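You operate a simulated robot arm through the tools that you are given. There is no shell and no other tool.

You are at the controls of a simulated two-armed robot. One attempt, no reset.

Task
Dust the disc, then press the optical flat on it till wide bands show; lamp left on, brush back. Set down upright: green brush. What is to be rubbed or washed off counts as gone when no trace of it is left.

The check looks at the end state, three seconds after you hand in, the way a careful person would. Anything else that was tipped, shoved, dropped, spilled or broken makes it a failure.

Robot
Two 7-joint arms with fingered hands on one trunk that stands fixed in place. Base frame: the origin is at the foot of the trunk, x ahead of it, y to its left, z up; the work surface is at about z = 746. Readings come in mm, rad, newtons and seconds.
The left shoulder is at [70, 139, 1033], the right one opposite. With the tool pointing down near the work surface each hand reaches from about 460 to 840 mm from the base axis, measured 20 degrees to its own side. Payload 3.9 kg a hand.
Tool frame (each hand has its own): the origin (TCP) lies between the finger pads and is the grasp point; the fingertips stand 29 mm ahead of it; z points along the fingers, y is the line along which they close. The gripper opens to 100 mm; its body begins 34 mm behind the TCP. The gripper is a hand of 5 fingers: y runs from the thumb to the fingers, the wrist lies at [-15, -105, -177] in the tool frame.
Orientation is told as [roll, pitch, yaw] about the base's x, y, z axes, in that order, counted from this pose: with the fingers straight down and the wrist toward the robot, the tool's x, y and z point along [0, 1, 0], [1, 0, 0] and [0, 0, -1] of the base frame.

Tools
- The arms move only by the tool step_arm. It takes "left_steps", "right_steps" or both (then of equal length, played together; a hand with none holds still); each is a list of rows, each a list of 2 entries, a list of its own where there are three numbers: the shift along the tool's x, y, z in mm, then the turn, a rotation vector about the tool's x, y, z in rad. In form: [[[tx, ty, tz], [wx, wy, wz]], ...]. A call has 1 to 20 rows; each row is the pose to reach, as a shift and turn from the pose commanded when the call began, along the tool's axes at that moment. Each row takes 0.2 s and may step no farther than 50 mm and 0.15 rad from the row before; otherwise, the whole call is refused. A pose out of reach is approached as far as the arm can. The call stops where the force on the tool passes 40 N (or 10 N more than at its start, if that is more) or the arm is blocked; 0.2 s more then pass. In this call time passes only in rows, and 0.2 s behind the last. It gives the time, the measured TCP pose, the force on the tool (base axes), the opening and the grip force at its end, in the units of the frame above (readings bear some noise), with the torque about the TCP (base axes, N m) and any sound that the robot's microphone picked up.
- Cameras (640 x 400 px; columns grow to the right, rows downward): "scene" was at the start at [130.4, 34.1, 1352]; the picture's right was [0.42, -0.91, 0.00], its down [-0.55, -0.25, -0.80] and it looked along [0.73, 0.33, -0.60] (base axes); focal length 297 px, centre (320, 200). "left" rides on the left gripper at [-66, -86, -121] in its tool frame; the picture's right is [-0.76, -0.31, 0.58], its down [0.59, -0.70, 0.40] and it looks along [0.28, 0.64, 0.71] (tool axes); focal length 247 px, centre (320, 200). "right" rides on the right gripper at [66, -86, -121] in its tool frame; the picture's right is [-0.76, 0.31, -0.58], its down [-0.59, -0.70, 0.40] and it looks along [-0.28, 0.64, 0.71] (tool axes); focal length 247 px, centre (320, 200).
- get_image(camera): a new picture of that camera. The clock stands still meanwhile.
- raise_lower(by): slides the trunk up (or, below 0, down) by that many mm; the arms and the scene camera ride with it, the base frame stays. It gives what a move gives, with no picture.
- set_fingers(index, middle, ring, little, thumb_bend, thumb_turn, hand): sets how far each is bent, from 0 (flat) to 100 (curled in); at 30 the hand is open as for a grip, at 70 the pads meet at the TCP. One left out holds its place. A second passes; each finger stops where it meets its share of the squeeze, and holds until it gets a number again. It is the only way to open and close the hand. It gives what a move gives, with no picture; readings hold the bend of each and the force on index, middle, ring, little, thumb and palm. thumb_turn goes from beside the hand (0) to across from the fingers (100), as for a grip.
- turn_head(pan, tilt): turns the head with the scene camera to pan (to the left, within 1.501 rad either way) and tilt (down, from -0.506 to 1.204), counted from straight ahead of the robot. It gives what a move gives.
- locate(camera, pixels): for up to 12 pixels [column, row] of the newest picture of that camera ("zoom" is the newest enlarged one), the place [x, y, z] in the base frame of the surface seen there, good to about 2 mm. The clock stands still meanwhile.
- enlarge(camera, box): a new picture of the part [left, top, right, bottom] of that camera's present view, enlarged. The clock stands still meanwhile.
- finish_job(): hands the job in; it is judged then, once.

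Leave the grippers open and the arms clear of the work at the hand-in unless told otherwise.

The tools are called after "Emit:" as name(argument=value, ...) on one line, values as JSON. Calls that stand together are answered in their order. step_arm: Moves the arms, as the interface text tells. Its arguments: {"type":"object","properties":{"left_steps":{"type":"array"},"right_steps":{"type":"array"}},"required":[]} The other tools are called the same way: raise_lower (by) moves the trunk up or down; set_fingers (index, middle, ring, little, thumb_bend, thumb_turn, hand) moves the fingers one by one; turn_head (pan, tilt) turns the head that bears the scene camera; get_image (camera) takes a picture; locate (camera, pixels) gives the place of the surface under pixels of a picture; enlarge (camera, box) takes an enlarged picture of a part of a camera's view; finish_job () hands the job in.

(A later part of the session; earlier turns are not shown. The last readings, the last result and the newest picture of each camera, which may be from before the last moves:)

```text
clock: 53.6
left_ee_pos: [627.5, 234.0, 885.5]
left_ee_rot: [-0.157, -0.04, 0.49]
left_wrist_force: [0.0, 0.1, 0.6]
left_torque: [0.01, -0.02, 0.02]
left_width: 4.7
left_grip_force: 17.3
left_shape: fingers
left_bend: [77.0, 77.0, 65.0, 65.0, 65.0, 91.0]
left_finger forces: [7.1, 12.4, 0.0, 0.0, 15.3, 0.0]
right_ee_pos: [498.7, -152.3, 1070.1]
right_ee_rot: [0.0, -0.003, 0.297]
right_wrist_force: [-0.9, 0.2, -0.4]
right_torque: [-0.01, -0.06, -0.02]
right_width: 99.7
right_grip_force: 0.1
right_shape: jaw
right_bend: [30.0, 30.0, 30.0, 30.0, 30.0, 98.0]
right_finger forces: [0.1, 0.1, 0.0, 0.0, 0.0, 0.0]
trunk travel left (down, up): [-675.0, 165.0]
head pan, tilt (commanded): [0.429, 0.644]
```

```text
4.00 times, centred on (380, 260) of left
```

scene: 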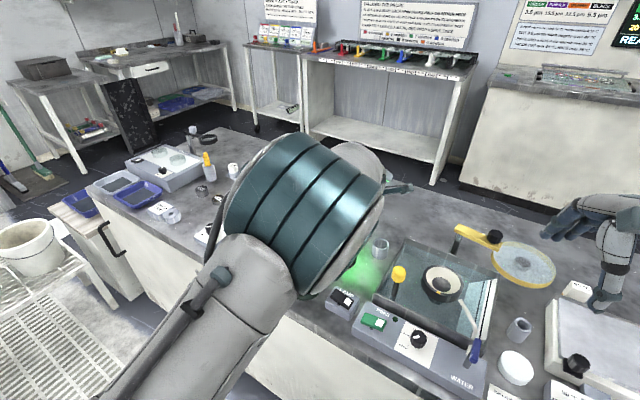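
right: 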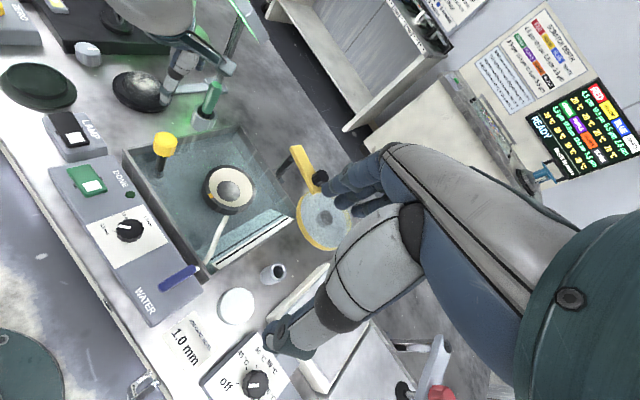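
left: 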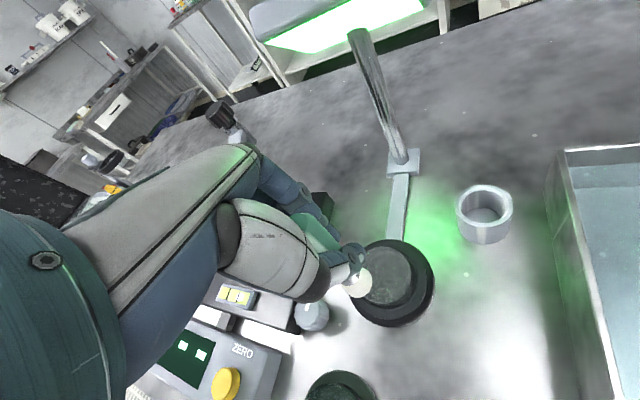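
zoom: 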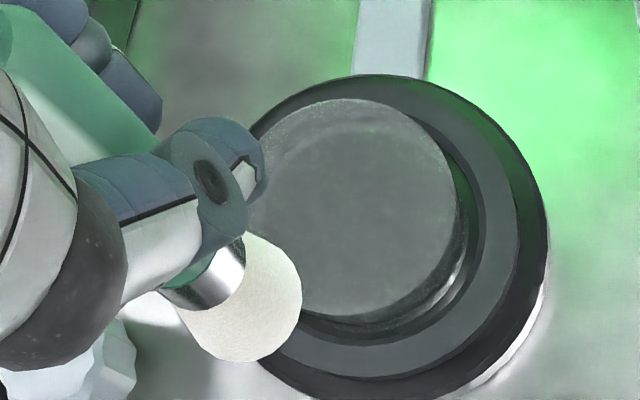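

The green patch with the straight edge looks like the lamp face reflected in the glass top. I'll zoom to the limit on it to see whether it is dust or render grain.

Emit:
enlarge(camera="scene", box=[341, 244, 353, 256])

Emit:
enlarge(camera="left", box=[365, 225, 405, 255])

Emit:
enlarge(camera="right", box=[132, 68, 172, 110])

```text
16.00 times, centred on (347, 250) of scene
```

zoom: 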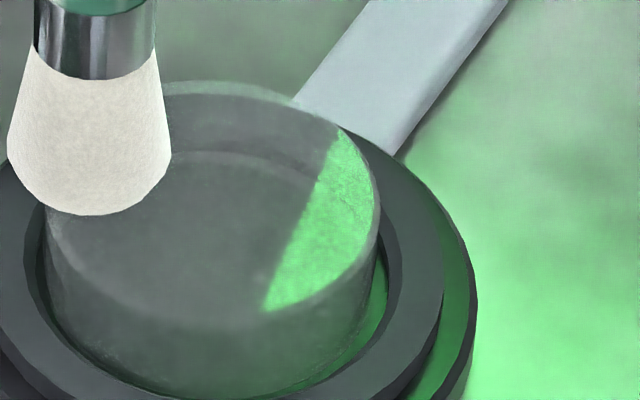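

```text
13.33 times, centred on (385, 240) of left
```

zoom: 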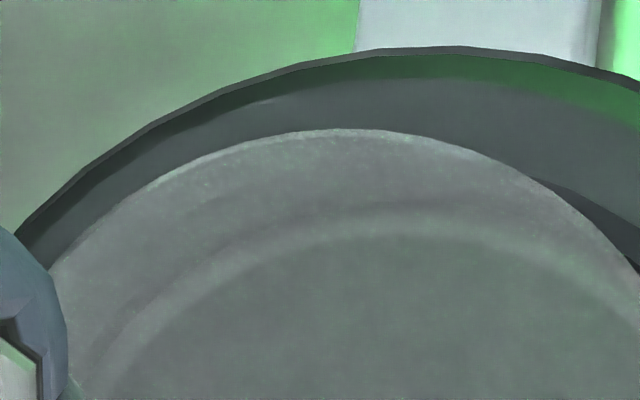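

```text
9.52 times, centred on (152, 89) of right
```

zoom: 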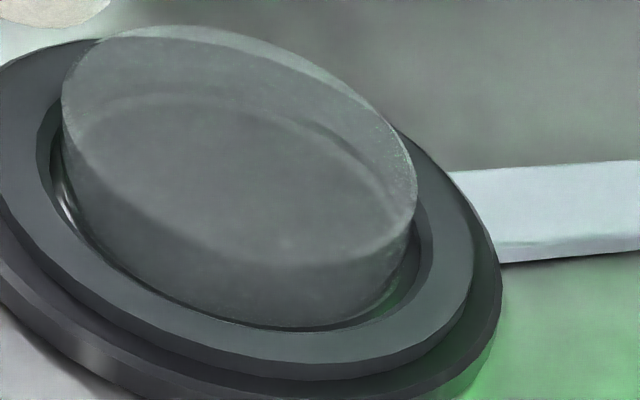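

The remaining texture doesn't change between passes and matches the glass grain, but I'll make one more crosswise raster to be thorough before returning the brush.

Emit:
step_arm(left_steps=[[[-25.6, 18.2, 1.7], [0, 0, 0]], [[-21.5, 17.2, 27.4], [0, 0, 0]], [[-19.5, 16.7, 40], [0, 0, 0]], [[-38.37, 31.36, 43.59], [0, 0, 0]], [[-28.81, 38.78, 42.36], [0, 0, 0]], [[-16.5, 40.93, 40.49], [0, 0, 0]], [[-7.11, 35.83, 38.79], [0, 0, 0]], [[-24.57, 26.39, 41.19], [0, 0, 0]], [[-42.03, 16.95, 43.59], [0, 0, 0]], [[-41.33, 4.9, 43], [0, 0, 0]], [[-26.48, 12.92, 40.96], [0, 0, 0]], [[-12.52, 20.48, 39.04], [0, 0, 0]], [[2.33, 28.5, 37], [0, 0, 0]], [[3.03, 16.45, 36.41], [0, 0, 0]], [[-14.43, 7.01, 38.81], [0, 0, 0]], [[-31.89, -2.43, 41.21], [0, 0, 0]], [[-20.76, -6.58, 39.27], [0, 0, 0]], [[-6.69, -3.5, 37.16], [0, 0, 0]], [[1.9, 7.92, 36.25], [0, 0, 0]], [[-19.5, 16.7, 40], [0, 0, 0]]])

Emit:
enlarge(camera="right", box=[110, 30, 190, 130])

```text
clock: 57.8
left_ee_pos: [658.0, 218.8, 846.3]
left_ee_rot: [-0.156, -0.039, 0.492]
left_wrist_force: [-0.3, 0.5, -0.7]
left_torque: [0.03, 0.04, -0.03]
left_width: 0.1
left_grip_force: 14.6
left_shape: fingers
left_bend: [77.0, 76.0, 65.0, 65.0, 75.0, 92.0]
left_finger forces: [6.8, 10.2, 0.0, 0.0, 12.3, 0.1]
right_ee_pos: [498.4, -153.7, 1068.6]
right_ee_rot: [0.003, -0.003, 0.299]
right_wrist_force: [-0.1, -0.2, -0.1]
right_torque: [0.0, 0.0, 0.01]
right_width: 99.6
right_grip_force: 0.1
right_shape: jaw
right_bend: [30.0, 30.0, 30.0, 30.0, 30.0, 98.0]
right_finger forces: [0.1, 0.0, 0.0, 0.1, 0.0, 0.0]
trunk travel left (down, up): [-675.0, 165.0]
head pan, tilt (commanded): [0.429, 0.644]
```

```text
4.00 times, centred on (150, 80) of right
```

zoom: 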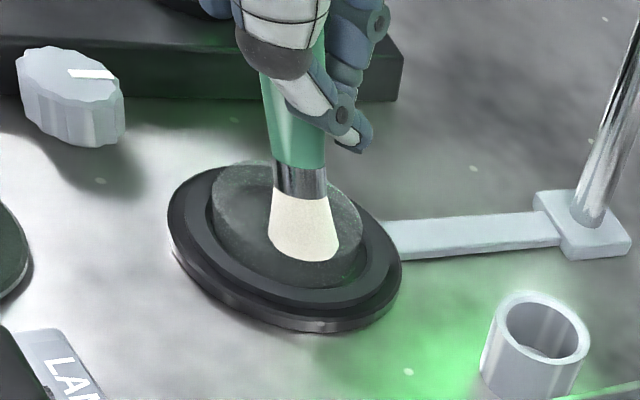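

Warning: the grip width dropped to 0.1 mm and the thumb moved to 75, so the handle has shifted in the hand. I won't move until I've looked from all cameras.

Emit:
enlarge(camera="right", box=[120, 10, 200, 100])

Emit:
enlarge(camera="left", box=[260, 180, 400, 320])

Emit:
enlarge(camera="scene", box=[300, 180, 390, 270])

```text
4.44 times, centred on (160, 55) of right
```

zoom: 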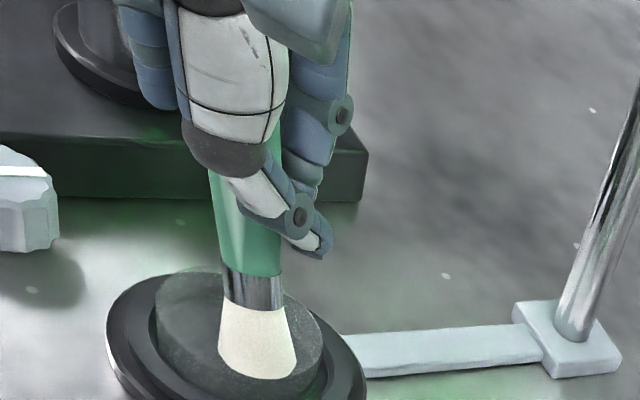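

```text
2.86 times, centred on (330, 250) of left
```

zoom: 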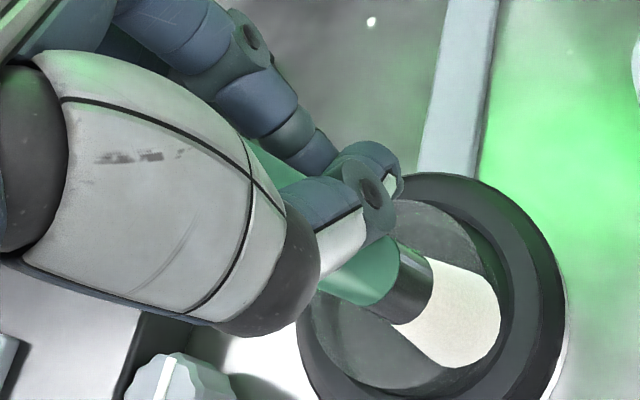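

```text
4.44 times, centred on (345, 225) of scene
```

zoom: 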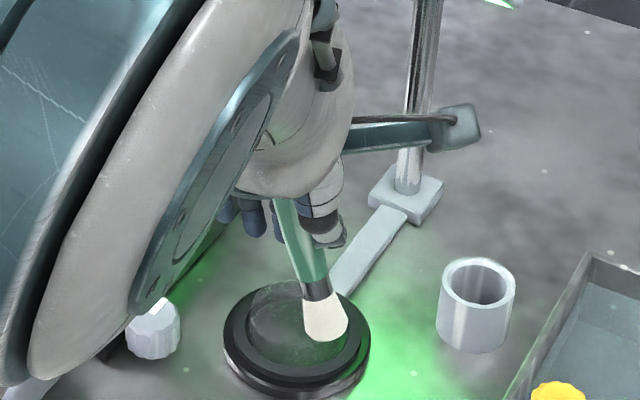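

The brush is still held but has rotated. Its bristle end is now near the disc's −y edge and the handle slants up into the palm. I'll locate points along it to understand the grip before moving.

Emit:
locate(camera="zoom", pixels=[[285, 215], [295, 235], [308, 268], [316, 290], [322, 310], [328, 338], [345, 325], [305, 330]])

Emit:
enlarge(camera="right", box=[120, 10, 200, 100])

Emit:
locate(camera="zoom", pixels=[[218, 190], [225, 220], [240, 250], [265, 260], [250, 285], [255, 320], [235, 365], [290, 370], [258, 376], [278, 140], [310, 240], [275, 205]])

Emit:
enlarge(camera="left", box=[260, 180, 400, 320])

Emit:
locate(camera="zoom", pixels=[[262, 158], [275, 175], [290, 178], [345, 285], [370, 265], [385, 250], [410, 290], [450, 330], [480, 300], [370, 190], [320, 150], [440, 270]])

```text
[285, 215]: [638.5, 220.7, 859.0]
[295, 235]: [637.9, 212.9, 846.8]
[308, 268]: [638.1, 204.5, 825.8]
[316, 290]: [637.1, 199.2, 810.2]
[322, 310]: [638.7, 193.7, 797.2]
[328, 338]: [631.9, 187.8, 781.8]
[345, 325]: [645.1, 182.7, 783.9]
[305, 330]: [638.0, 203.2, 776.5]
```

```text
4.44 times, centred on (160, 55) of right
```

zoom: 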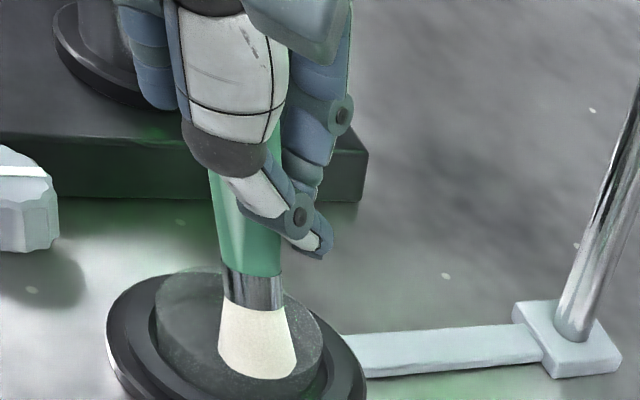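

```text
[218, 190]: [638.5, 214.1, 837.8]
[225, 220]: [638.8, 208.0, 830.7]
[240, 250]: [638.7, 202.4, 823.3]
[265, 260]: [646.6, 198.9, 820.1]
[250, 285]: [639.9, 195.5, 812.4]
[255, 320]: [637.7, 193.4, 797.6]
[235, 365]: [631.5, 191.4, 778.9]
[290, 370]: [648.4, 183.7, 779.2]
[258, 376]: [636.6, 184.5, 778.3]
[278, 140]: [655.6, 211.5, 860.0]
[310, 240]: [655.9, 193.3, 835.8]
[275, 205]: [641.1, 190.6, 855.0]
```

```text
2.86 times, centred on (330, 250) of left
```

zoom: 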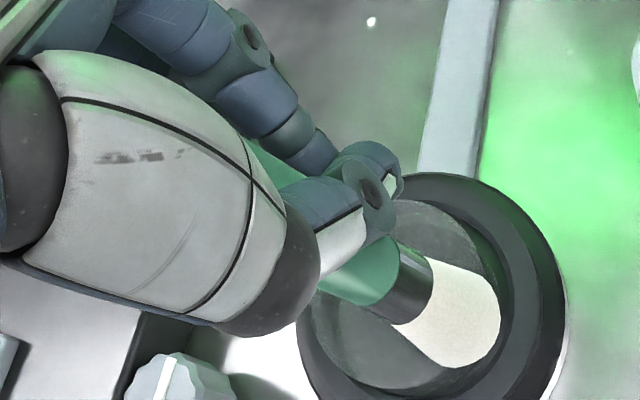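

```text
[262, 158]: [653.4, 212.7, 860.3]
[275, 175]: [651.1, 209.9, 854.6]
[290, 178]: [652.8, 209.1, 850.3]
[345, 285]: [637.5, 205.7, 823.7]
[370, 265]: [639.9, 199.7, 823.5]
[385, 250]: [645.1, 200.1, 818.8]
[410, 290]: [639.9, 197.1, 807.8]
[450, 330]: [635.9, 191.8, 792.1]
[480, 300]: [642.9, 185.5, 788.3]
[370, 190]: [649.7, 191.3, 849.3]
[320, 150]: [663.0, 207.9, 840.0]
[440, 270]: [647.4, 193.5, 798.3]
```

The bristle end hangs just above the disc (tip z≈776, wrist force ~0). So the brush is held, leaning about 0.41 rad with its top toward +y. I'll lift slowly 40 mm without changing the grip and watch it.

Emit:
step_arm(left_steps=[[[-0.8, 0.2, -5], [0, 0, 0]], [[-1.9, 0.5, -12], [0, 0, 0]], [[-3.2, 0.8, -20], [0, 0, 0]], [[-4.7, 1.2, -30], [0, 0, 0]], [[-6.3, 1.6, -39.5], [0, 0, 0]]])

Emit:
enlarge(camera="right", box=[110, 0, 200, 100])

Emit:
enlarge(camera="scene", box=[300, 180, 390, 270])

```text
clock: 59.0
left_ee_pos: [657.3, 220.8, 887.9]
left_ee_rot: [-0.156, -0.039, 0.492]
left_wrist_force: [0.0, -1.4, -2.0]
left_torque: [0.01, -0.03, 0.01]
left_width: 0.1
left_grip_force: 14.3
left_shape: fingers
left_bend: [77.0, 76.0, 65.0, 65.0, 75.0, 92.0]
left_finger forces: [6.8, 10.1, 0.0, 0.0, 12.2, 0.1]
right_ee_pos: [498.8, -152.6, 1070.1]
right_ee_rot: [0.001, -0.002, 0.297]
right_wrist_force: [0.6, 0.3, 0.4]
right_torque: [-0.01, -0.01, 0.0]
right_width: 99.6
right_grip_force: 0.0
right_shape: jaw
right_bend: [30.0, 30.0, 30.0, 30.0, 30.0, 98.0]
right_finger forces: [0.0, 0.0, 0.1, 0.1, 0.0, 0.0]
trunk travel left (down, up): [-675.0, 165.0]
head pan, tilt (commanded): [0.429, 0.644]
```

```text
4.00 times, centred on (155, 50) of right
```

zoom: 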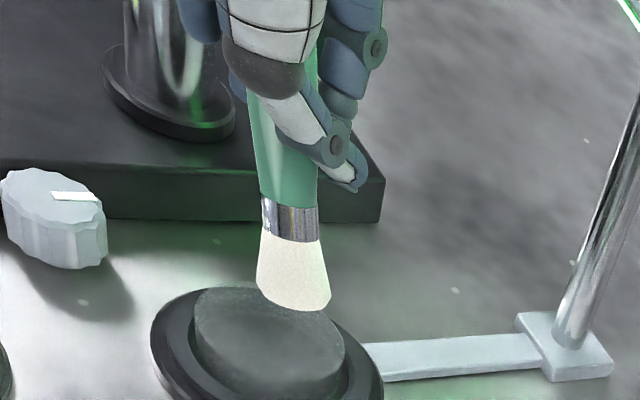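

```text
4.44 times, centred on (345, 225) of scene
```

zoom: 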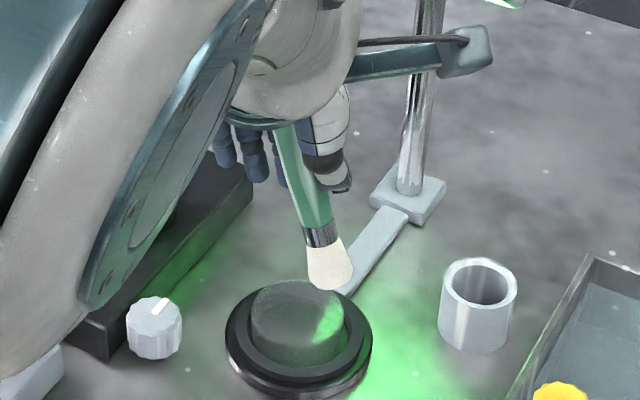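

The brush is held and came up with the hand, and the disc below looks clear. I'll re-measure the brush axis.

Emit:
locate(camera="zoom", pixels=[[288, 140], [300, 165], [308, 195], [315, 220], [322, 235], [330, 280], [345, 275], [312, 280], [275, 135], [285, 165]])

Emit:
enlarge(camera="right", box=[110, 0, 200, 100])

Emit:
locate(camera="zoom", pixels=[[260, 130], [275, 165], [290, 190], [308, 190], [265, 190], [290, 222], [265, 260], [300, 270], [325, 295], [290, 305], [262, 290], [313, 70]])

```text
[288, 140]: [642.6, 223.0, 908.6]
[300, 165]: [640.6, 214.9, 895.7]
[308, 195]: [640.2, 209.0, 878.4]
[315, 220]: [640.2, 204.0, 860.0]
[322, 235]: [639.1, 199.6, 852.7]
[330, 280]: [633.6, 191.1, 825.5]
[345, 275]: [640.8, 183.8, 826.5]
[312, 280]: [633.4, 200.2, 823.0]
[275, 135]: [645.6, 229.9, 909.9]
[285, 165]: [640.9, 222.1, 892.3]
```

```text
4.00 times, centred on (155, 50) of right
```

zoom: 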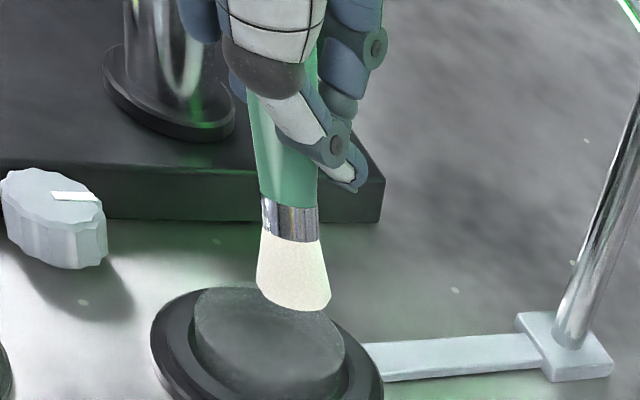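

```text
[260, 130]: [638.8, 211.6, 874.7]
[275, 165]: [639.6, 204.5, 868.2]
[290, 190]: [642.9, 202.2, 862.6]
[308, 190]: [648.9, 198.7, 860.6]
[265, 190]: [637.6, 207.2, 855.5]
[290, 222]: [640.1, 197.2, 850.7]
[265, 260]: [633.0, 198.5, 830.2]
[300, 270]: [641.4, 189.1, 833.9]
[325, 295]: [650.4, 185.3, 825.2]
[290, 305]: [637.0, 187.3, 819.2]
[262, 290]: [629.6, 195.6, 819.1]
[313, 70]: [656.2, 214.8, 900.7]
```

The axis leans (0.06, 0.41), so I'll roll the hand about +0.39 rad in place, in four small rows, to bring the brush upright.

Emit:
step_arm(left_steps=[[[0, 0, 0], [-0.057, 0.078, 0.012]], [[0, 0, 0], [-0.114, 0.156, 0.024]], [[0, 0, 0], [-0.171, 0.234, 0.037]], [[0, 0, 0], [-0.228, 0.312, 0.0487]]])

Emit:
enlarge(camera="right", box=[110, 0, 200, 100])

Emit:
enlarge(camera="scene", box=[300, 180, 390, 270])

Emit:
get_image(camera="left")

```text
clock: 60.2
left_ee_pos: [652.4, 245.4, 874.3]
left_ee_rot: [0.127, -0.224, 0.508]
left_wrist_force: [0.3, 0.0, -1.1]
left_torque: [-0.02, -0.05, 0.01]
left_width: 0.0
left_grip_force: 14.1
left_shape: fingers
left_bend: [77.0, 76.0, 65.0, 65.0, 75.0, 92.0]
left_finger forces: [6.4, 9.5, 0.0, 0.0, 12.4, 0.1]
right_ee_pos: [498.7, -151.7, 1069.0]
right_ee_rot: [0.001, -0.002, 0.298]
right_wrist_force: [0.5, 0.3, 0.1]
right_torque: [-0.02, -0.03, 0.0]
right_width: 99.7
right_grip_force: 0.0
right_shape: jaw
right_bend: [30.0, 30.0, 30.0, 30.0, 30.0, 98.0]
right_finger forces: [0.0, 0.0, 0.0, 0.1, 0.0, 0.1]
trunk travel left (down, up): [-675.0, 165.0]
head pan, tilt (commanded): [0.429, 0.644]
stopped in row 4 (left hand): the arm was blocked; the commanded pose is now the measured one
```

```text
4.00 times, centred on (155, 50) of right
```

zoom: 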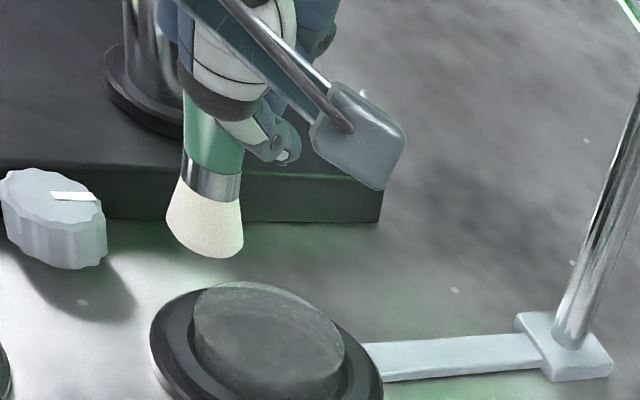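

```text
4.44 times, centred on (345, 225) of scene
```

zoom: 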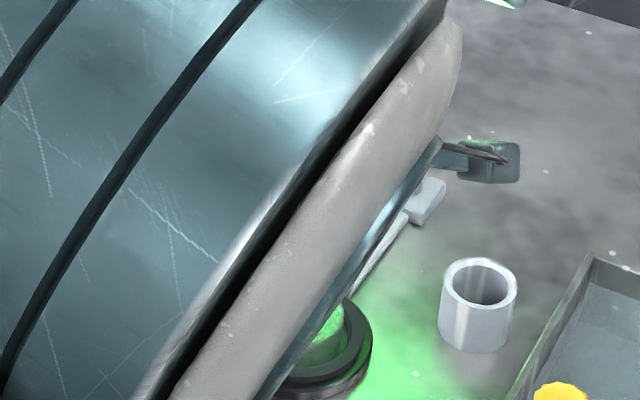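

```text
taken
```

left: 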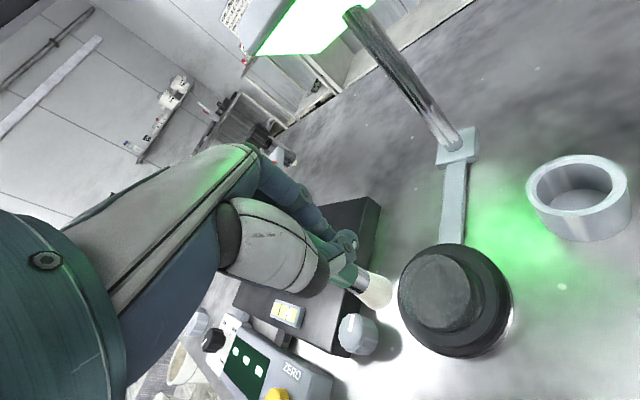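

The arm hit a joint limit ("blocked"), though no contact force was felt. The brush is still held and nearly upright. I'll ease the wrist by turning the yaw back from 0.5 toward 0, which keeps the brush upright, while moving back above the disc side.

Emit:
step_arm(left_steps=[[[-6, -2, -5.4], [-0.0155, -0.028, 0.121]], [[-12.5, -4, -10.8], [-0.031, -0.0555, 0.242]], [[-18.8, -6, -16.2], [-0.0464, -0.083, 0.363]], [[-25.1, -8.1, -21.6], [-0.0618, -0.111, 0.4835]]])

Emit:
enlarge(camera="right", box=[110, 0, 200, 100])

Emit:
get_image(camera="scene")

Emit:
get_image(camera="left")

```text
clock: 61.2
left_ee_pos: [654.5, 209.6, 894.2]
left_ee_rot: [0.134, -0.231, -0.006]
left_wrist_force: [-0.8, -0.9, -0.6]
left_torque: [0.02, -0.01, 0.0]
left_width: 0.0
left_grip_force: 11.6
left_shape: fingers
left_bend: [77.0, 76.0, 65.0, 65.0, 75.0, 92.0]
left_finger forces: [0.1, 9.2, 0.1, 0.0, 12.5, 0.1]
right_ee_pos: [498.3, -152.6, 1070.3]
right_ee_rot: [0.001, -0.003, 0.298]
right_wrist_force: [0.8, -0.7, -0.7]
right_torque: [0.0, -0.01, 0.05]
right_width: 99.9
right_grip_force: 0.0
right_shape: jaw
right_bend: [30.0, 30.0, 30.0, 30.0, 30.0, 98.0]
right_finger forces: [0.0, 0.0, 0.0, 0.0, 0.0, 0.0]
trunk travel left (down, up): [-675.0, 165.0]
head pan, tilt (commanded): [0.429, 0.644]
```

```text
4.00 times, centred on (155, 50) of right
```

zoom: 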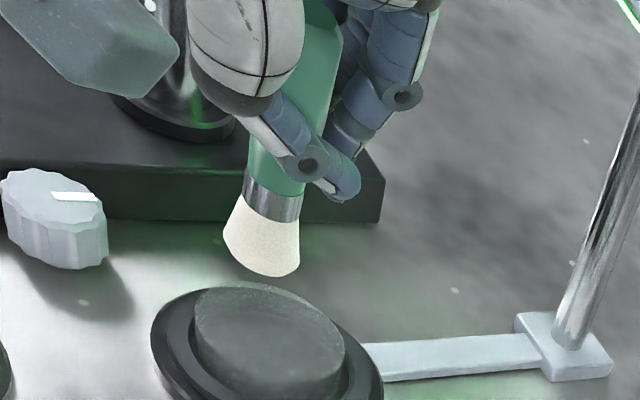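

```text
taken
```

scene: 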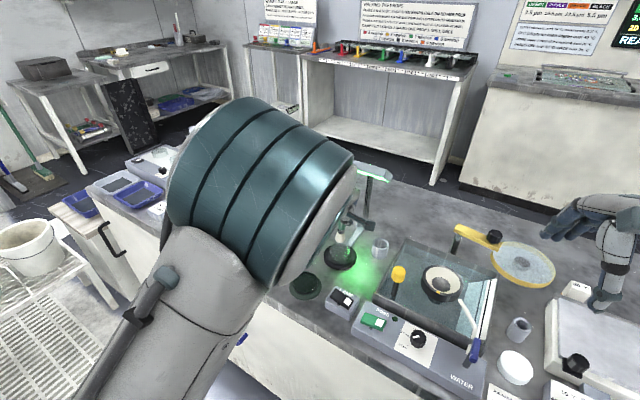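

```text
taken
```

left: 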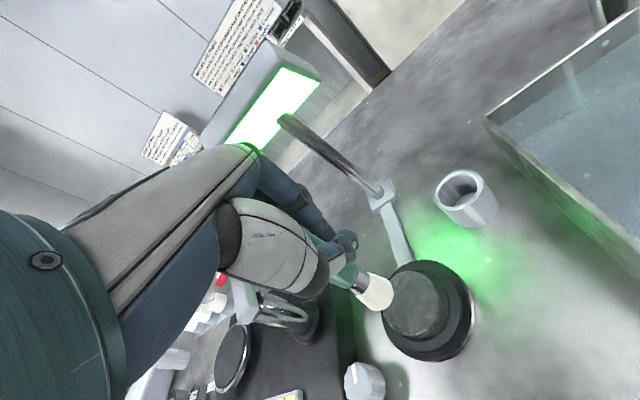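

The wrist is free again (yaw≈0) and the brush is now held by thumb and middle finger, near upright. I'll measure its axis again before going to the cup.

Emit:
enlarge(camera="right", box=[110, 0, 200, 100])

Emit:
locate(camera="zoom", pixels=[[318, 40], [325, 70], [305, 60], [255, 155], [268, 165], [290, 180], [250, 195], [275, 205], [298, 215], [230, 245], [262, 272], [295, 270]])

Emit:
enlarge(camera="scene", box=[310, 190, 380, 270])

Emit:
enlarge(camera="left", box=[300, 210, 420, 330])

Emit:
locate(camera="zoom", pixels=[[195, 185], [205, 205], [215, 225], [230, 215], [245, 240], [260, 250], [285, 235], [300, 260], [270, 265], [170, 130], [190, 150], [300, 230]])

```text
4.00 times, centred on (155, 50) of right
```

zoom: 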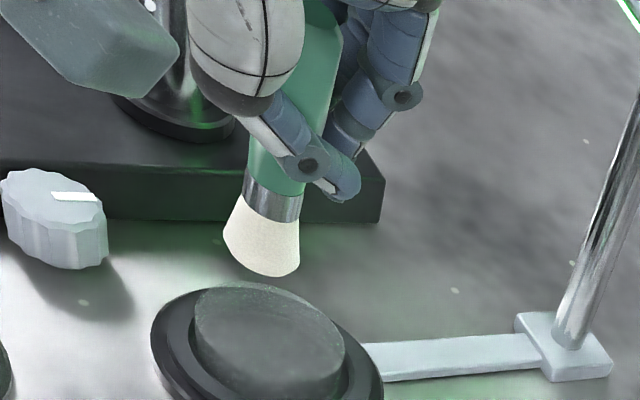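

```text
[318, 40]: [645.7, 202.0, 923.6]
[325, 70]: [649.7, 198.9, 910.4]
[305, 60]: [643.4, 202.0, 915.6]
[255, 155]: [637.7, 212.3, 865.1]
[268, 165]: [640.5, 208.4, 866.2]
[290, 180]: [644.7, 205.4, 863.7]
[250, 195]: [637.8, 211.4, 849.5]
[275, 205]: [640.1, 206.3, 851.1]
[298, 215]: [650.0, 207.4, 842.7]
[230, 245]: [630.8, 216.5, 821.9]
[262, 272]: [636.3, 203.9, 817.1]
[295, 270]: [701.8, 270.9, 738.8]
```

```text
5.00 times, centred on (345, 230) of scene
```

zoom: 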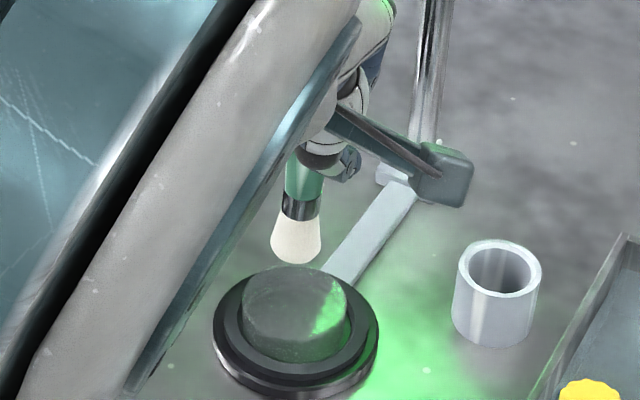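

```text
3.33 times, centred on (360, 270) of left
```

zoom: 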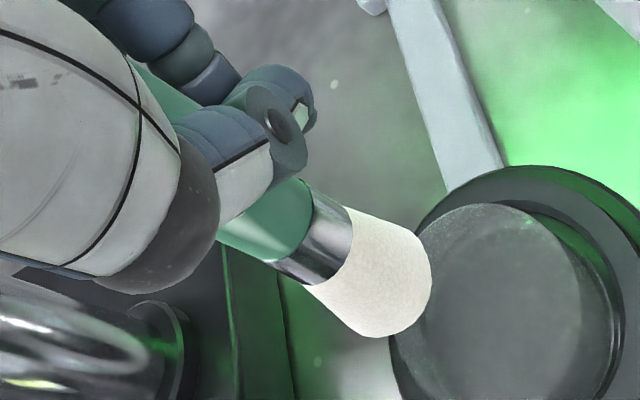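

```text
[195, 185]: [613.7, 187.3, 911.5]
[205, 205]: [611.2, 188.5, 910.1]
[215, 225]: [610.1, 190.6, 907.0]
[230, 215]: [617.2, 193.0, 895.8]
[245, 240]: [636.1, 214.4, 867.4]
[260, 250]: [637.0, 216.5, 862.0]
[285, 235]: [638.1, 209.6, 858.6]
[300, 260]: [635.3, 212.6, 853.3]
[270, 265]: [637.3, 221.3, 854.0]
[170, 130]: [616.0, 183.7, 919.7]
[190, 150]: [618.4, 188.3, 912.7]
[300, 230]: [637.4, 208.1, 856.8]
```

The lean is now only about 0.1 rad. I'll carry the brush toward the cup at low height to keep the knuckles under the lamp head. I'll stop about 30 mm short, with a small leveling turn, and look.

Emit:
step_arm(left_steps=[[[-1.3, -2.3, 9.6], [0, 0, 0]], [[-27.1, -4, 14.1], [-0.02, -0.02, -0.007]], [[-60.2, 10.8, 13.1], [-0.04, -0.04, -0.015]], [[-82.4, 27.5, 14.1], [-0.058, -0.058, -0.0216]]])

Emit:
get_image(camera="left")

Emit:
enlarge(camera="right", box=[150, 20, 270, 140])

Emit:
get_image(camera="scene")

```text
clock: 62.2
left_ee_pos: [691.5, 147.6, 877.5]
left_ee_rot: [0.017, -0.284, 0.074]
left_wrist_force: [0.0, 0.0, -0.5]
left_torque: [-0.04, 0.02, 0.01]
left_width: 0.0
left_grip_force: 10.4
left_shape: fingers
left_bend: [77.0, 76.0, 65.0, 65.0, 75.0, 92.0]
left_finger forces: [0.1, 9.1, 0.1, 0.1, 12.4, 0.1]
right_ee_pos: [501.4, -152.1, 1069.2]
right_ee_rot: [0.001, 0.0, 0.298]
right_wrist_force: [0.7, 0.5, 0.2]
right_torque: [-0.01, -0.03, 0.02]
right_width: 99.8
right_grip_force: 0.0
right_shape: jaw
right_bend: [30.0, 30.0, 30.0, 30.0, 30.0, 98.0]
right_finger forces: [0.0, 0.1, 0.1, 0.1, 0.0, 0.1]
trunk travel left (down, up): [-675.0, 165.0]
head pan, tilt (commanded): [0.429, 0.644]
```

```text
taken
```

left: 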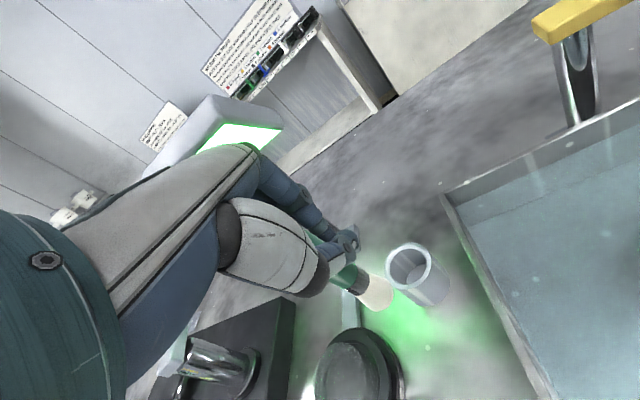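

```text
3.33 times, centred on (210, 80) of right
```

zoom: 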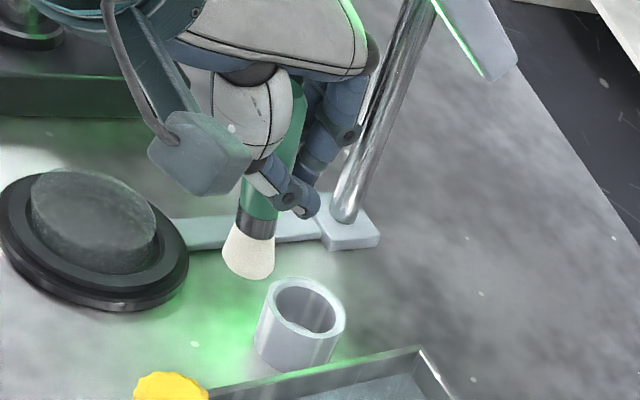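

```text
taken
```

scene: 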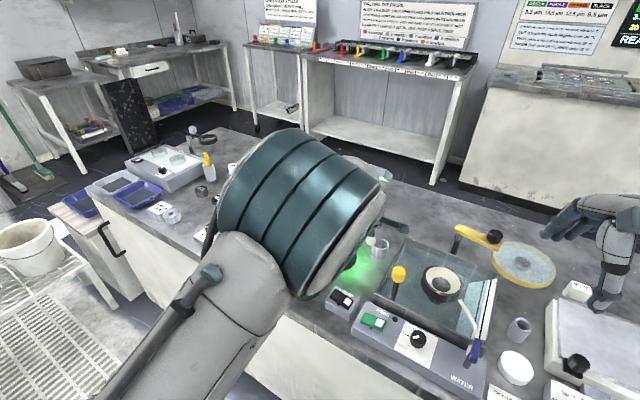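

The hand did not fully reach the commanded pose (y 148 instead of 130), so the arm is near a joint limit here with the hand leaned back. I'll go back over the disc side, raise the trunk 100 mm so the arm works in a better posture, and come in again.

Emit:
step_arm(left_steps=[[[27, -9, -4], [0, 0, 0]], [[55, -18, -8], [0, 0, 0]], [[81.7, -26.4, -12.7], [0, 0, 0]]])

Emit:
enlarge(camera="right", box=[110, 0, 200, 100])

```text
clock: 63.0
left_ee_pos: [654.9, 212.9, 883.2]
left_ee_rot: [0.069, -0.286, 0.015]
left_wrist_force: [-0.3, 0.2, -0.3]
left_torque: [0.01, -0.02, -0.05]
left_width: 0.2
left_grip_force: 11.3
left_shape: fingers
left_bend: [77.0, 76.0, 65.0, 65.0, 75.0, 92.0]
left_finger forces: [0.1, 8.9, 0.1, 0.0, 12.3, 0.1]
right_ee_pos: [499.7, -151.6, 1070.8]
right_ee_rot: [0.0, -0.002, 0.298]
right_wrist_force: [0.6, -0.2, 0.2]
right_torque: [-0.02, 0.03, -0.03]
right_width: 99.9
right_grip_force: 0.0
right_shape: jaw
right_bend: [30.0, 30.0, 30.0, 30.0, 30.0, 98.0]
right_finger forces: [0.0, 0.0, 0.0, 0.1, 0.0, 0.0]
trunk travel left (down, up): [-675.0, 165.0]
head pan, tilt (commanded): [0.429, 0.644]
```

```text
4.00 times, centred on (155, 50) of right
```

zoom: 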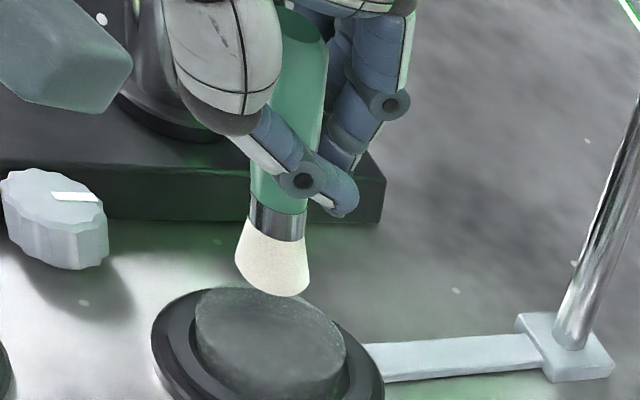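

Here the pose is reached exactly and the brush is upright. I'll raise the trunk 100 mm (the arms ride along), then bring the hand back down.

Emit:
raise_lower(by=100)

Emit:
get_image(camera="scene")

Emit:
get_image(camera="right")

```text
clock: 64.3
left_ee_pos: [656.5, 212.2, 984.1]
left_ee_rot: [0.07, -0.287, 0.017]
left_wrist_force: [1.2, -0.2, 0.0]
left_torque: [-0.01, 0.01, 0.02]
left_width: 0.2
left_grip_force: 10.9
left_shape: fingers
left_bend: [77.0, 76.0, 65.0, 65.0, 75.0, 92.0]
left_finger forces: [0.0, 9.0, 0.0, 0.0, 12.4, 0.1]
right_ee_pos: [500.3, -152.7, 1169.1]
right_ee_rot: [-0.001, -0.003, 0.297]
right_wrist_force: [-0.1, 0.8, 1.0]
right_torque: [-0.03, -0.02, 0.03]
right_width: 99.7
right_grip_force: 0.1
right_shape: jaw
right_bend: [30.0, 30.0, 30.0, 30.0, 30.0, 98.0]
right_finger forces: [0.0, 0.0, 0.0, 0.0, 0.0, 0.1]
trunk travel left (down, up): [-775.0, 65.0]
head pan, tilt (commanded): [0.429, 0.644]
```

```text
taken
```

scene: 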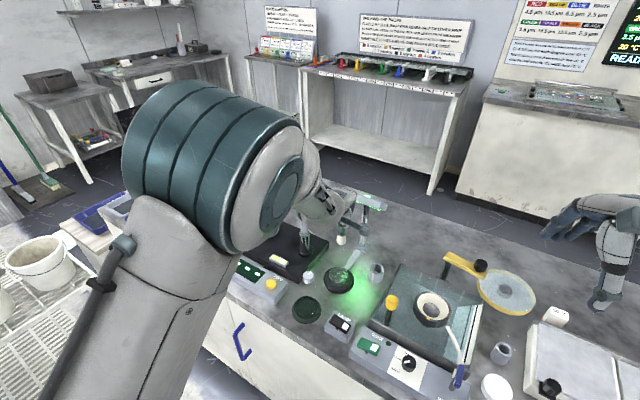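

```text
taken
```

right: 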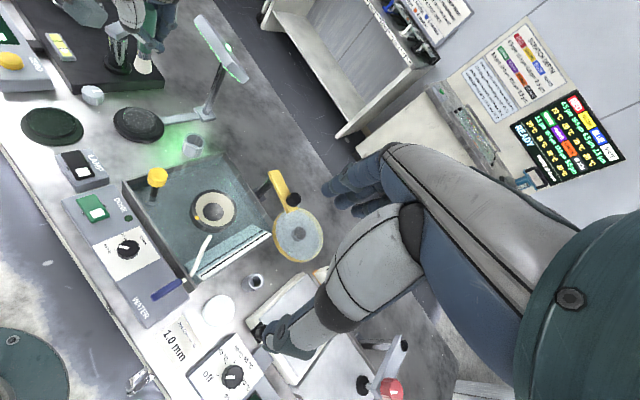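

I'll lower the hand 104 mm back to z≈880 at the same place.

Emit:
step_arm(left_steps=[[[-2.2, -9.7, 33.2], [0, 0, 0]], [[-4.5, -19.4, 66.4], [0, 0, 0]], [[-6.7, -29.1, 99.6], [0, 0, 0]]])

Emit:
enlarge(camera="right", box=[90, 40, 220, 160])

Emit:
get_image(camera="left")

```text
clock: 65.1
left_ee_pos: [658.7, 212.2, 879.6]
left_ee_rot: [0.068, -0.287, 0.017]
left_wrist_force: [0.2, 0.1, -0.3]
left_torque: [-0.03, 0.01, 0.05]
left_width: 0.0
left_grip_force: 10.9
left_shape: fingers
left_bend: [77.0, 76.0, 65.0, 65.0, 75.0, 92.0]
left_finger forces: [0.0, 8.9, 0.0, 0.1, 12.3, 0.1]
right_ee_pos: [500.5, -151.0, 1169.3]
right_ee_rot: [0.0, 0.0, 0.298]
right_wrist_force: [0.2, 0.5, -0.8]
right_torque: [-0.02, 0.0, 0.02]
right_width: 99.8
right_grip_force: 0.2
right_shape: jaw
right_bend: [30.0, 30.0, 30.0, 30.0, 30.0, 98.0]
right_finger forces: [0.0, 0.0, 0.0, 0.0, 0.0, 0.0]
trunk travel left (down, up): [-775.0, 65.0]
head pan, tilt (commanded): [0.429, 0.644]
```

```text
3.33 times, centred on (155, 100) of right
```

zoom: 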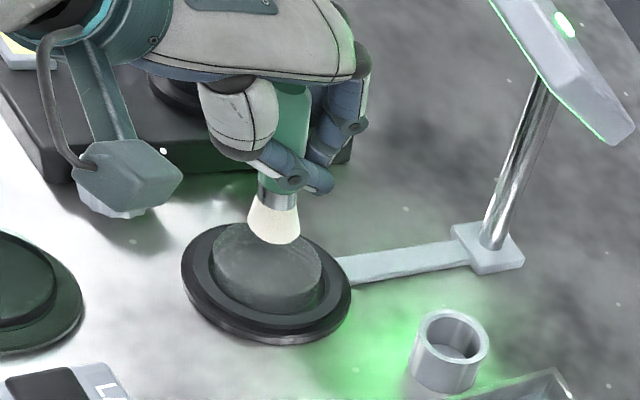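

```text
taken
```

left: 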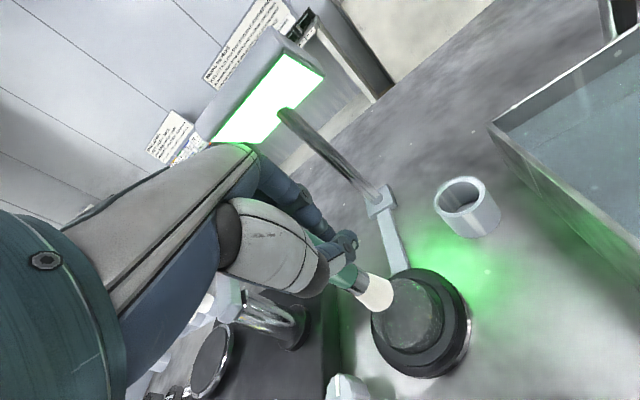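

Reached cleanly. I'll measure the bristle bottom and ferrule again.

Emit:
enlarge(camera="right", box=[115, 70, 175, 120])

Emit:
locate(camera="zoom", pixels=[[240, 245], [270, 275], [300, 285], [335, 275], [280, 235], [310, 245], [265, 170], [295, 180], [320, 185], [270, 130], [300, 130], [250, 220]])

Emit:
enlarge(camera="left", box=[320, 220, 420, 330])

Emit:
locate(camera="zoom", pixels=[[240, 260], [265, 230], [285, 270], [300, 240], [270, 295], [310, 270], [210, 230], [230, 205], [195, 200], [215, 180]])

```text
8.00 times, centred on (145, 95) of right
```

zoom: 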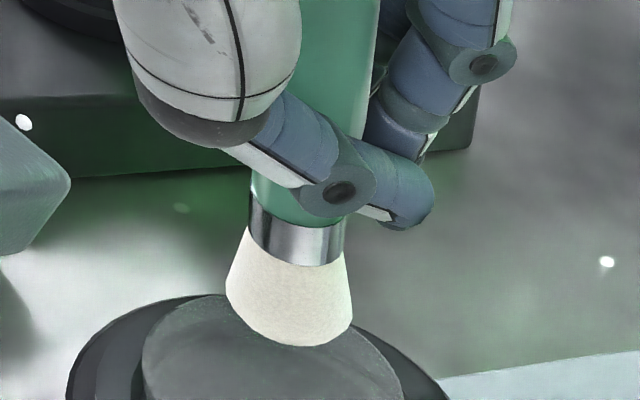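

```text
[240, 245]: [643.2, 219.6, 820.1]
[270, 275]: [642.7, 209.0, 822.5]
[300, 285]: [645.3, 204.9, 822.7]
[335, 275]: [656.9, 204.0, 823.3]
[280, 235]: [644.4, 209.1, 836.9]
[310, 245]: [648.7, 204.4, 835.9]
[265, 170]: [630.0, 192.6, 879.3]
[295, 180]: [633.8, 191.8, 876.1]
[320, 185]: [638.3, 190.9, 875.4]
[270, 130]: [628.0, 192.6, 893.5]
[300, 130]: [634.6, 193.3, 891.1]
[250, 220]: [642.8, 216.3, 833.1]
```

```text
3.64 times, centred on (370, 275) of left
```

zoom: 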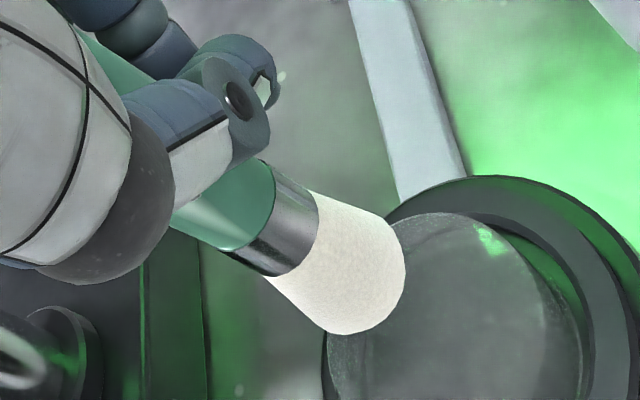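

```text
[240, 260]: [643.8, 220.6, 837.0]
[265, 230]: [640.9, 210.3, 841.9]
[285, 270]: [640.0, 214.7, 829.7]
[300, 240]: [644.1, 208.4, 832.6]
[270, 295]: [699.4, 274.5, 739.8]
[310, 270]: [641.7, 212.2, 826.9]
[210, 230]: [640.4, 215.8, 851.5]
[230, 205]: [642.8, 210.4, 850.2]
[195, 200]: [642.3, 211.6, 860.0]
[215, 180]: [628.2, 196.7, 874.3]
```

The bottom centre is at about (650.5,213.5), z≈803, and the brush is upright. I'll move three quarters of the way to the cup and check that the arm follows this time.

Emit:
step_arm(left_steps=[[[-25.6, 8, 4.8], [0, 0, 0]], [[-49.3, 18, 10.3], [0, 0, 0]], [[-71.7, 31.1, 12.6], [0, 0, 0]]])

Emit:
enlarge(camera="right", box=[130, 50, 240, 170])

Emit:
get_image(camera="left")

```text
clock: 65.9
left_ee_pos: [691.5, 140.9, 872.6]
left_ee_rot: [0.069, -0.286, 0.018]
left_wrist_force: [-0.4, -0.9, -0.8]
left_torque: [0.02, -0.01, 0.02]
left_width: 0.0
left_grip_force: 10.4
left_shape: fingers
left_bend: [77.0, 76.0, 65.0, 65.0, 75.0, 92.0]
left_finger forces: [0.0, 8.6, 0.1, 0.0, 12.2, 0.0]
right_ee_pos: [499.5, -152.8, 1169.2]
right_ee_rot: [0.002, -0.004, 0.299]
right_wrist_force: [-0.4, 0.4, -0.1]
right_torque: [0.0, 0.02, 0.0]
right_width: 99.9
right_grip_force: 0.0
right_shape: jaw
right_bend: [30.0, 30.0, 30.0, 30.0, 30.0, 98.0]
right_finger forces: [0.0, 0.0, 0.0, 0.0, 0.0, 0.0]
trunk travel left (down, up): [-775.0, 65.0]
head pan, tilt (commanded): [0.429, 0.644]
```

```text
3.33 times, centred on (185, 110) of right
```

zoom: 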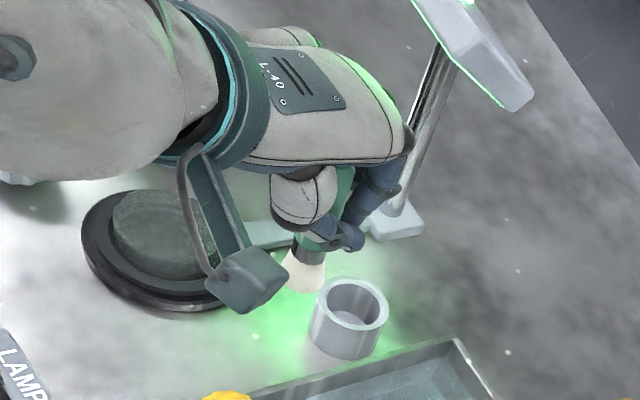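

```text
taken
```

left: 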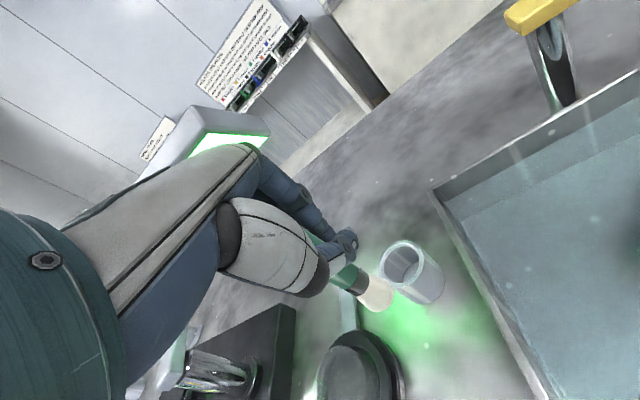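

The pose is now reached precisely. I'll move closer by (18, −14) mm, then compare bristle and cup positions.

Emit:
step_arm(left_steps=[[[-7.3, 8.5, 2], [0, 0, 0]], [[-14.7, 17, 4], [0, 0, 0]]])

Emit:
enlarge(camera="right", box=[160, 80, 220, 140])

Emit:
locate(camera="zoom", pixels=[[255, 180], [275, 215], [300, 225], [335, 215], [290, 180], [320, 180], [350, 215], [280, 260], [390, 240], [345, 275], [270, 235], [380, 210]])

Emit:
enlarge(camera="left", box=[320, 210, 440, 330])

Emit:
locate(camera="zoom", pixels=[[200, 180], [215, 205], [230, 230], [180, 225], [210, 250], [240, 200], [280, 160], [230, 150], [260, 230], [300, 220], [220, 270], [190, 200]])

```text
clock: 66.5
left_ee_pos: [709.2, 127.3, 873.8]
left_ee_rot: [0.071, -0.287, 0.018]
left_wrist_force: [0.3, 1.0, -0.2]
left_torque: [0.03, -0.01, 0.0]
left_width: 0.2
left_grip_force: 10.6
left_shape: fingers
left_bend: [77.0, 76.0, 65.0, 65.0, 75.0, 92.0]
left_finger forces: [0.1, 8.6, 0.0, 0.1, 12.2, 0.0]
right_ee_pos: [499.2, -152.0, 1170.0]
right_ee_rot: [0.001, -0.003, 0.298]
right_wrist_force: [-0.2, -0.3, -0.1]
right_torque: [0.01, 0.01, 0.03]
right_width: 99.8
right_grip_force: 0.0
right_shape: jaw
right_bend: [30.0, 30.0, 30.0, 30.0, 30.0, 98.0]
right_finger forces: [0.1, 0.0, 0.2, 0.1, 0.1, 0.0]
trunk travel left (down, up): [-775.0, 65.0]
head pan, tilt (commanded): [0.429, 0.644]
```

```text
6.67 times, centred on (190, 110) of right
```

zoom: 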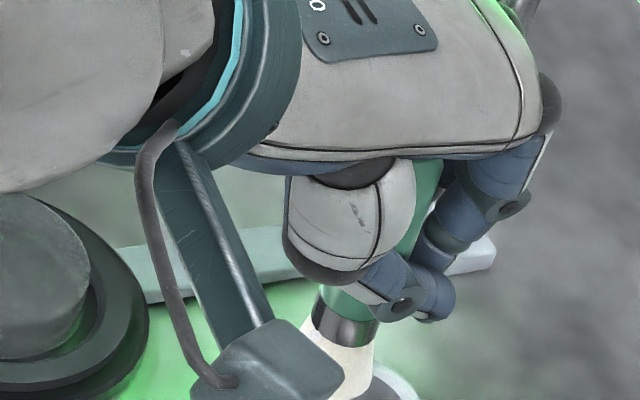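

```text
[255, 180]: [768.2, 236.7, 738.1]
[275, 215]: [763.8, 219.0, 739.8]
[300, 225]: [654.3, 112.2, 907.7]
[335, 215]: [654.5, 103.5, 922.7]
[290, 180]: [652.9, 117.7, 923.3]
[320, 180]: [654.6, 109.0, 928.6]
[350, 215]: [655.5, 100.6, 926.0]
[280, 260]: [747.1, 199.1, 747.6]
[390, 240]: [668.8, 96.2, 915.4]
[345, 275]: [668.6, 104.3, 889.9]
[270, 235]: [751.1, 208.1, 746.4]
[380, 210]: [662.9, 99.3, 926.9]
```

```text
3.33 times, centred on (380, 270) of left
```

zoom: 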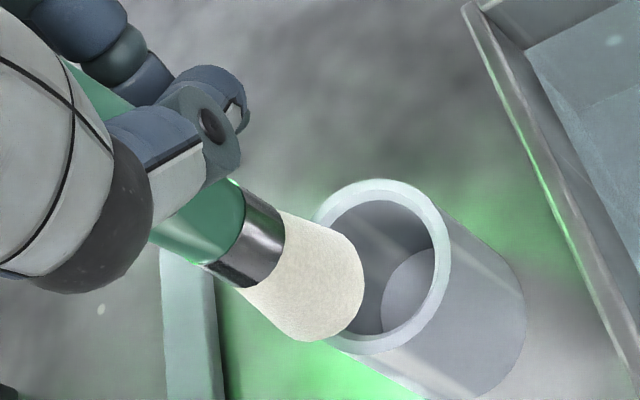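

```text
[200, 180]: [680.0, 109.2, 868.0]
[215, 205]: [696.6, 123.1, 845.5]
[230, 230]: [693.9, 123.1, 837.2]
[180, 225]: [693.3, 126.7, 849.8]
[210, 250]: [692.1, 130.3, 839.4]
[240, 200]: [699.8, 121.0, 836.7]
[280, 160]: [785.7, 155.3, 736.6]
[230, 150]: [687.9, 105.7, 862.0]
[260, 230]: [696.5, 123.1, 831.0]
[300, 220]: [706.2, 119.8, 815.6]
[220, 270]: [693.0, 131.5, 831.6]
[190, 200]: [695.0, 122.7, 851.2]
```

I'll locate the bristle's bottom edge and the cup rim in this left zoom.

Emit:
locate(camera="zoom", pixels=[[355, 255], [358, 285], [335, 325], [305, 335], [330, 290], [310, 250], [375, 187], [440, 250], [405, 340], [345, 347], [430, 205], [325, 210]])

```text
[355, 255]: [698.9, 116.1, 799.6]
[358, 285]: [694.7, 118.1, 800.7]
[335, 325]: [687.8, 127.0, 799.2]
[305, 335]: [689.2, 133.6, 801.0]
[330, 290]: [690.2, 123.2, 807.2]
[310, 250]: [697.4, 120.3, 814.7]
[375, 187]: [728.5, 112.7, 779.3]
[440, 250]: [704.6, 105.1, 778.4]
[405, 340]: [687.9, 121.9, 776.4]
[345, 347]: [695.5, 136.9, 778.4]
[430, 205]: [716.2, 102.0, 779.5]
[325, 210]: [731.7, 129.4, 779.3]
```

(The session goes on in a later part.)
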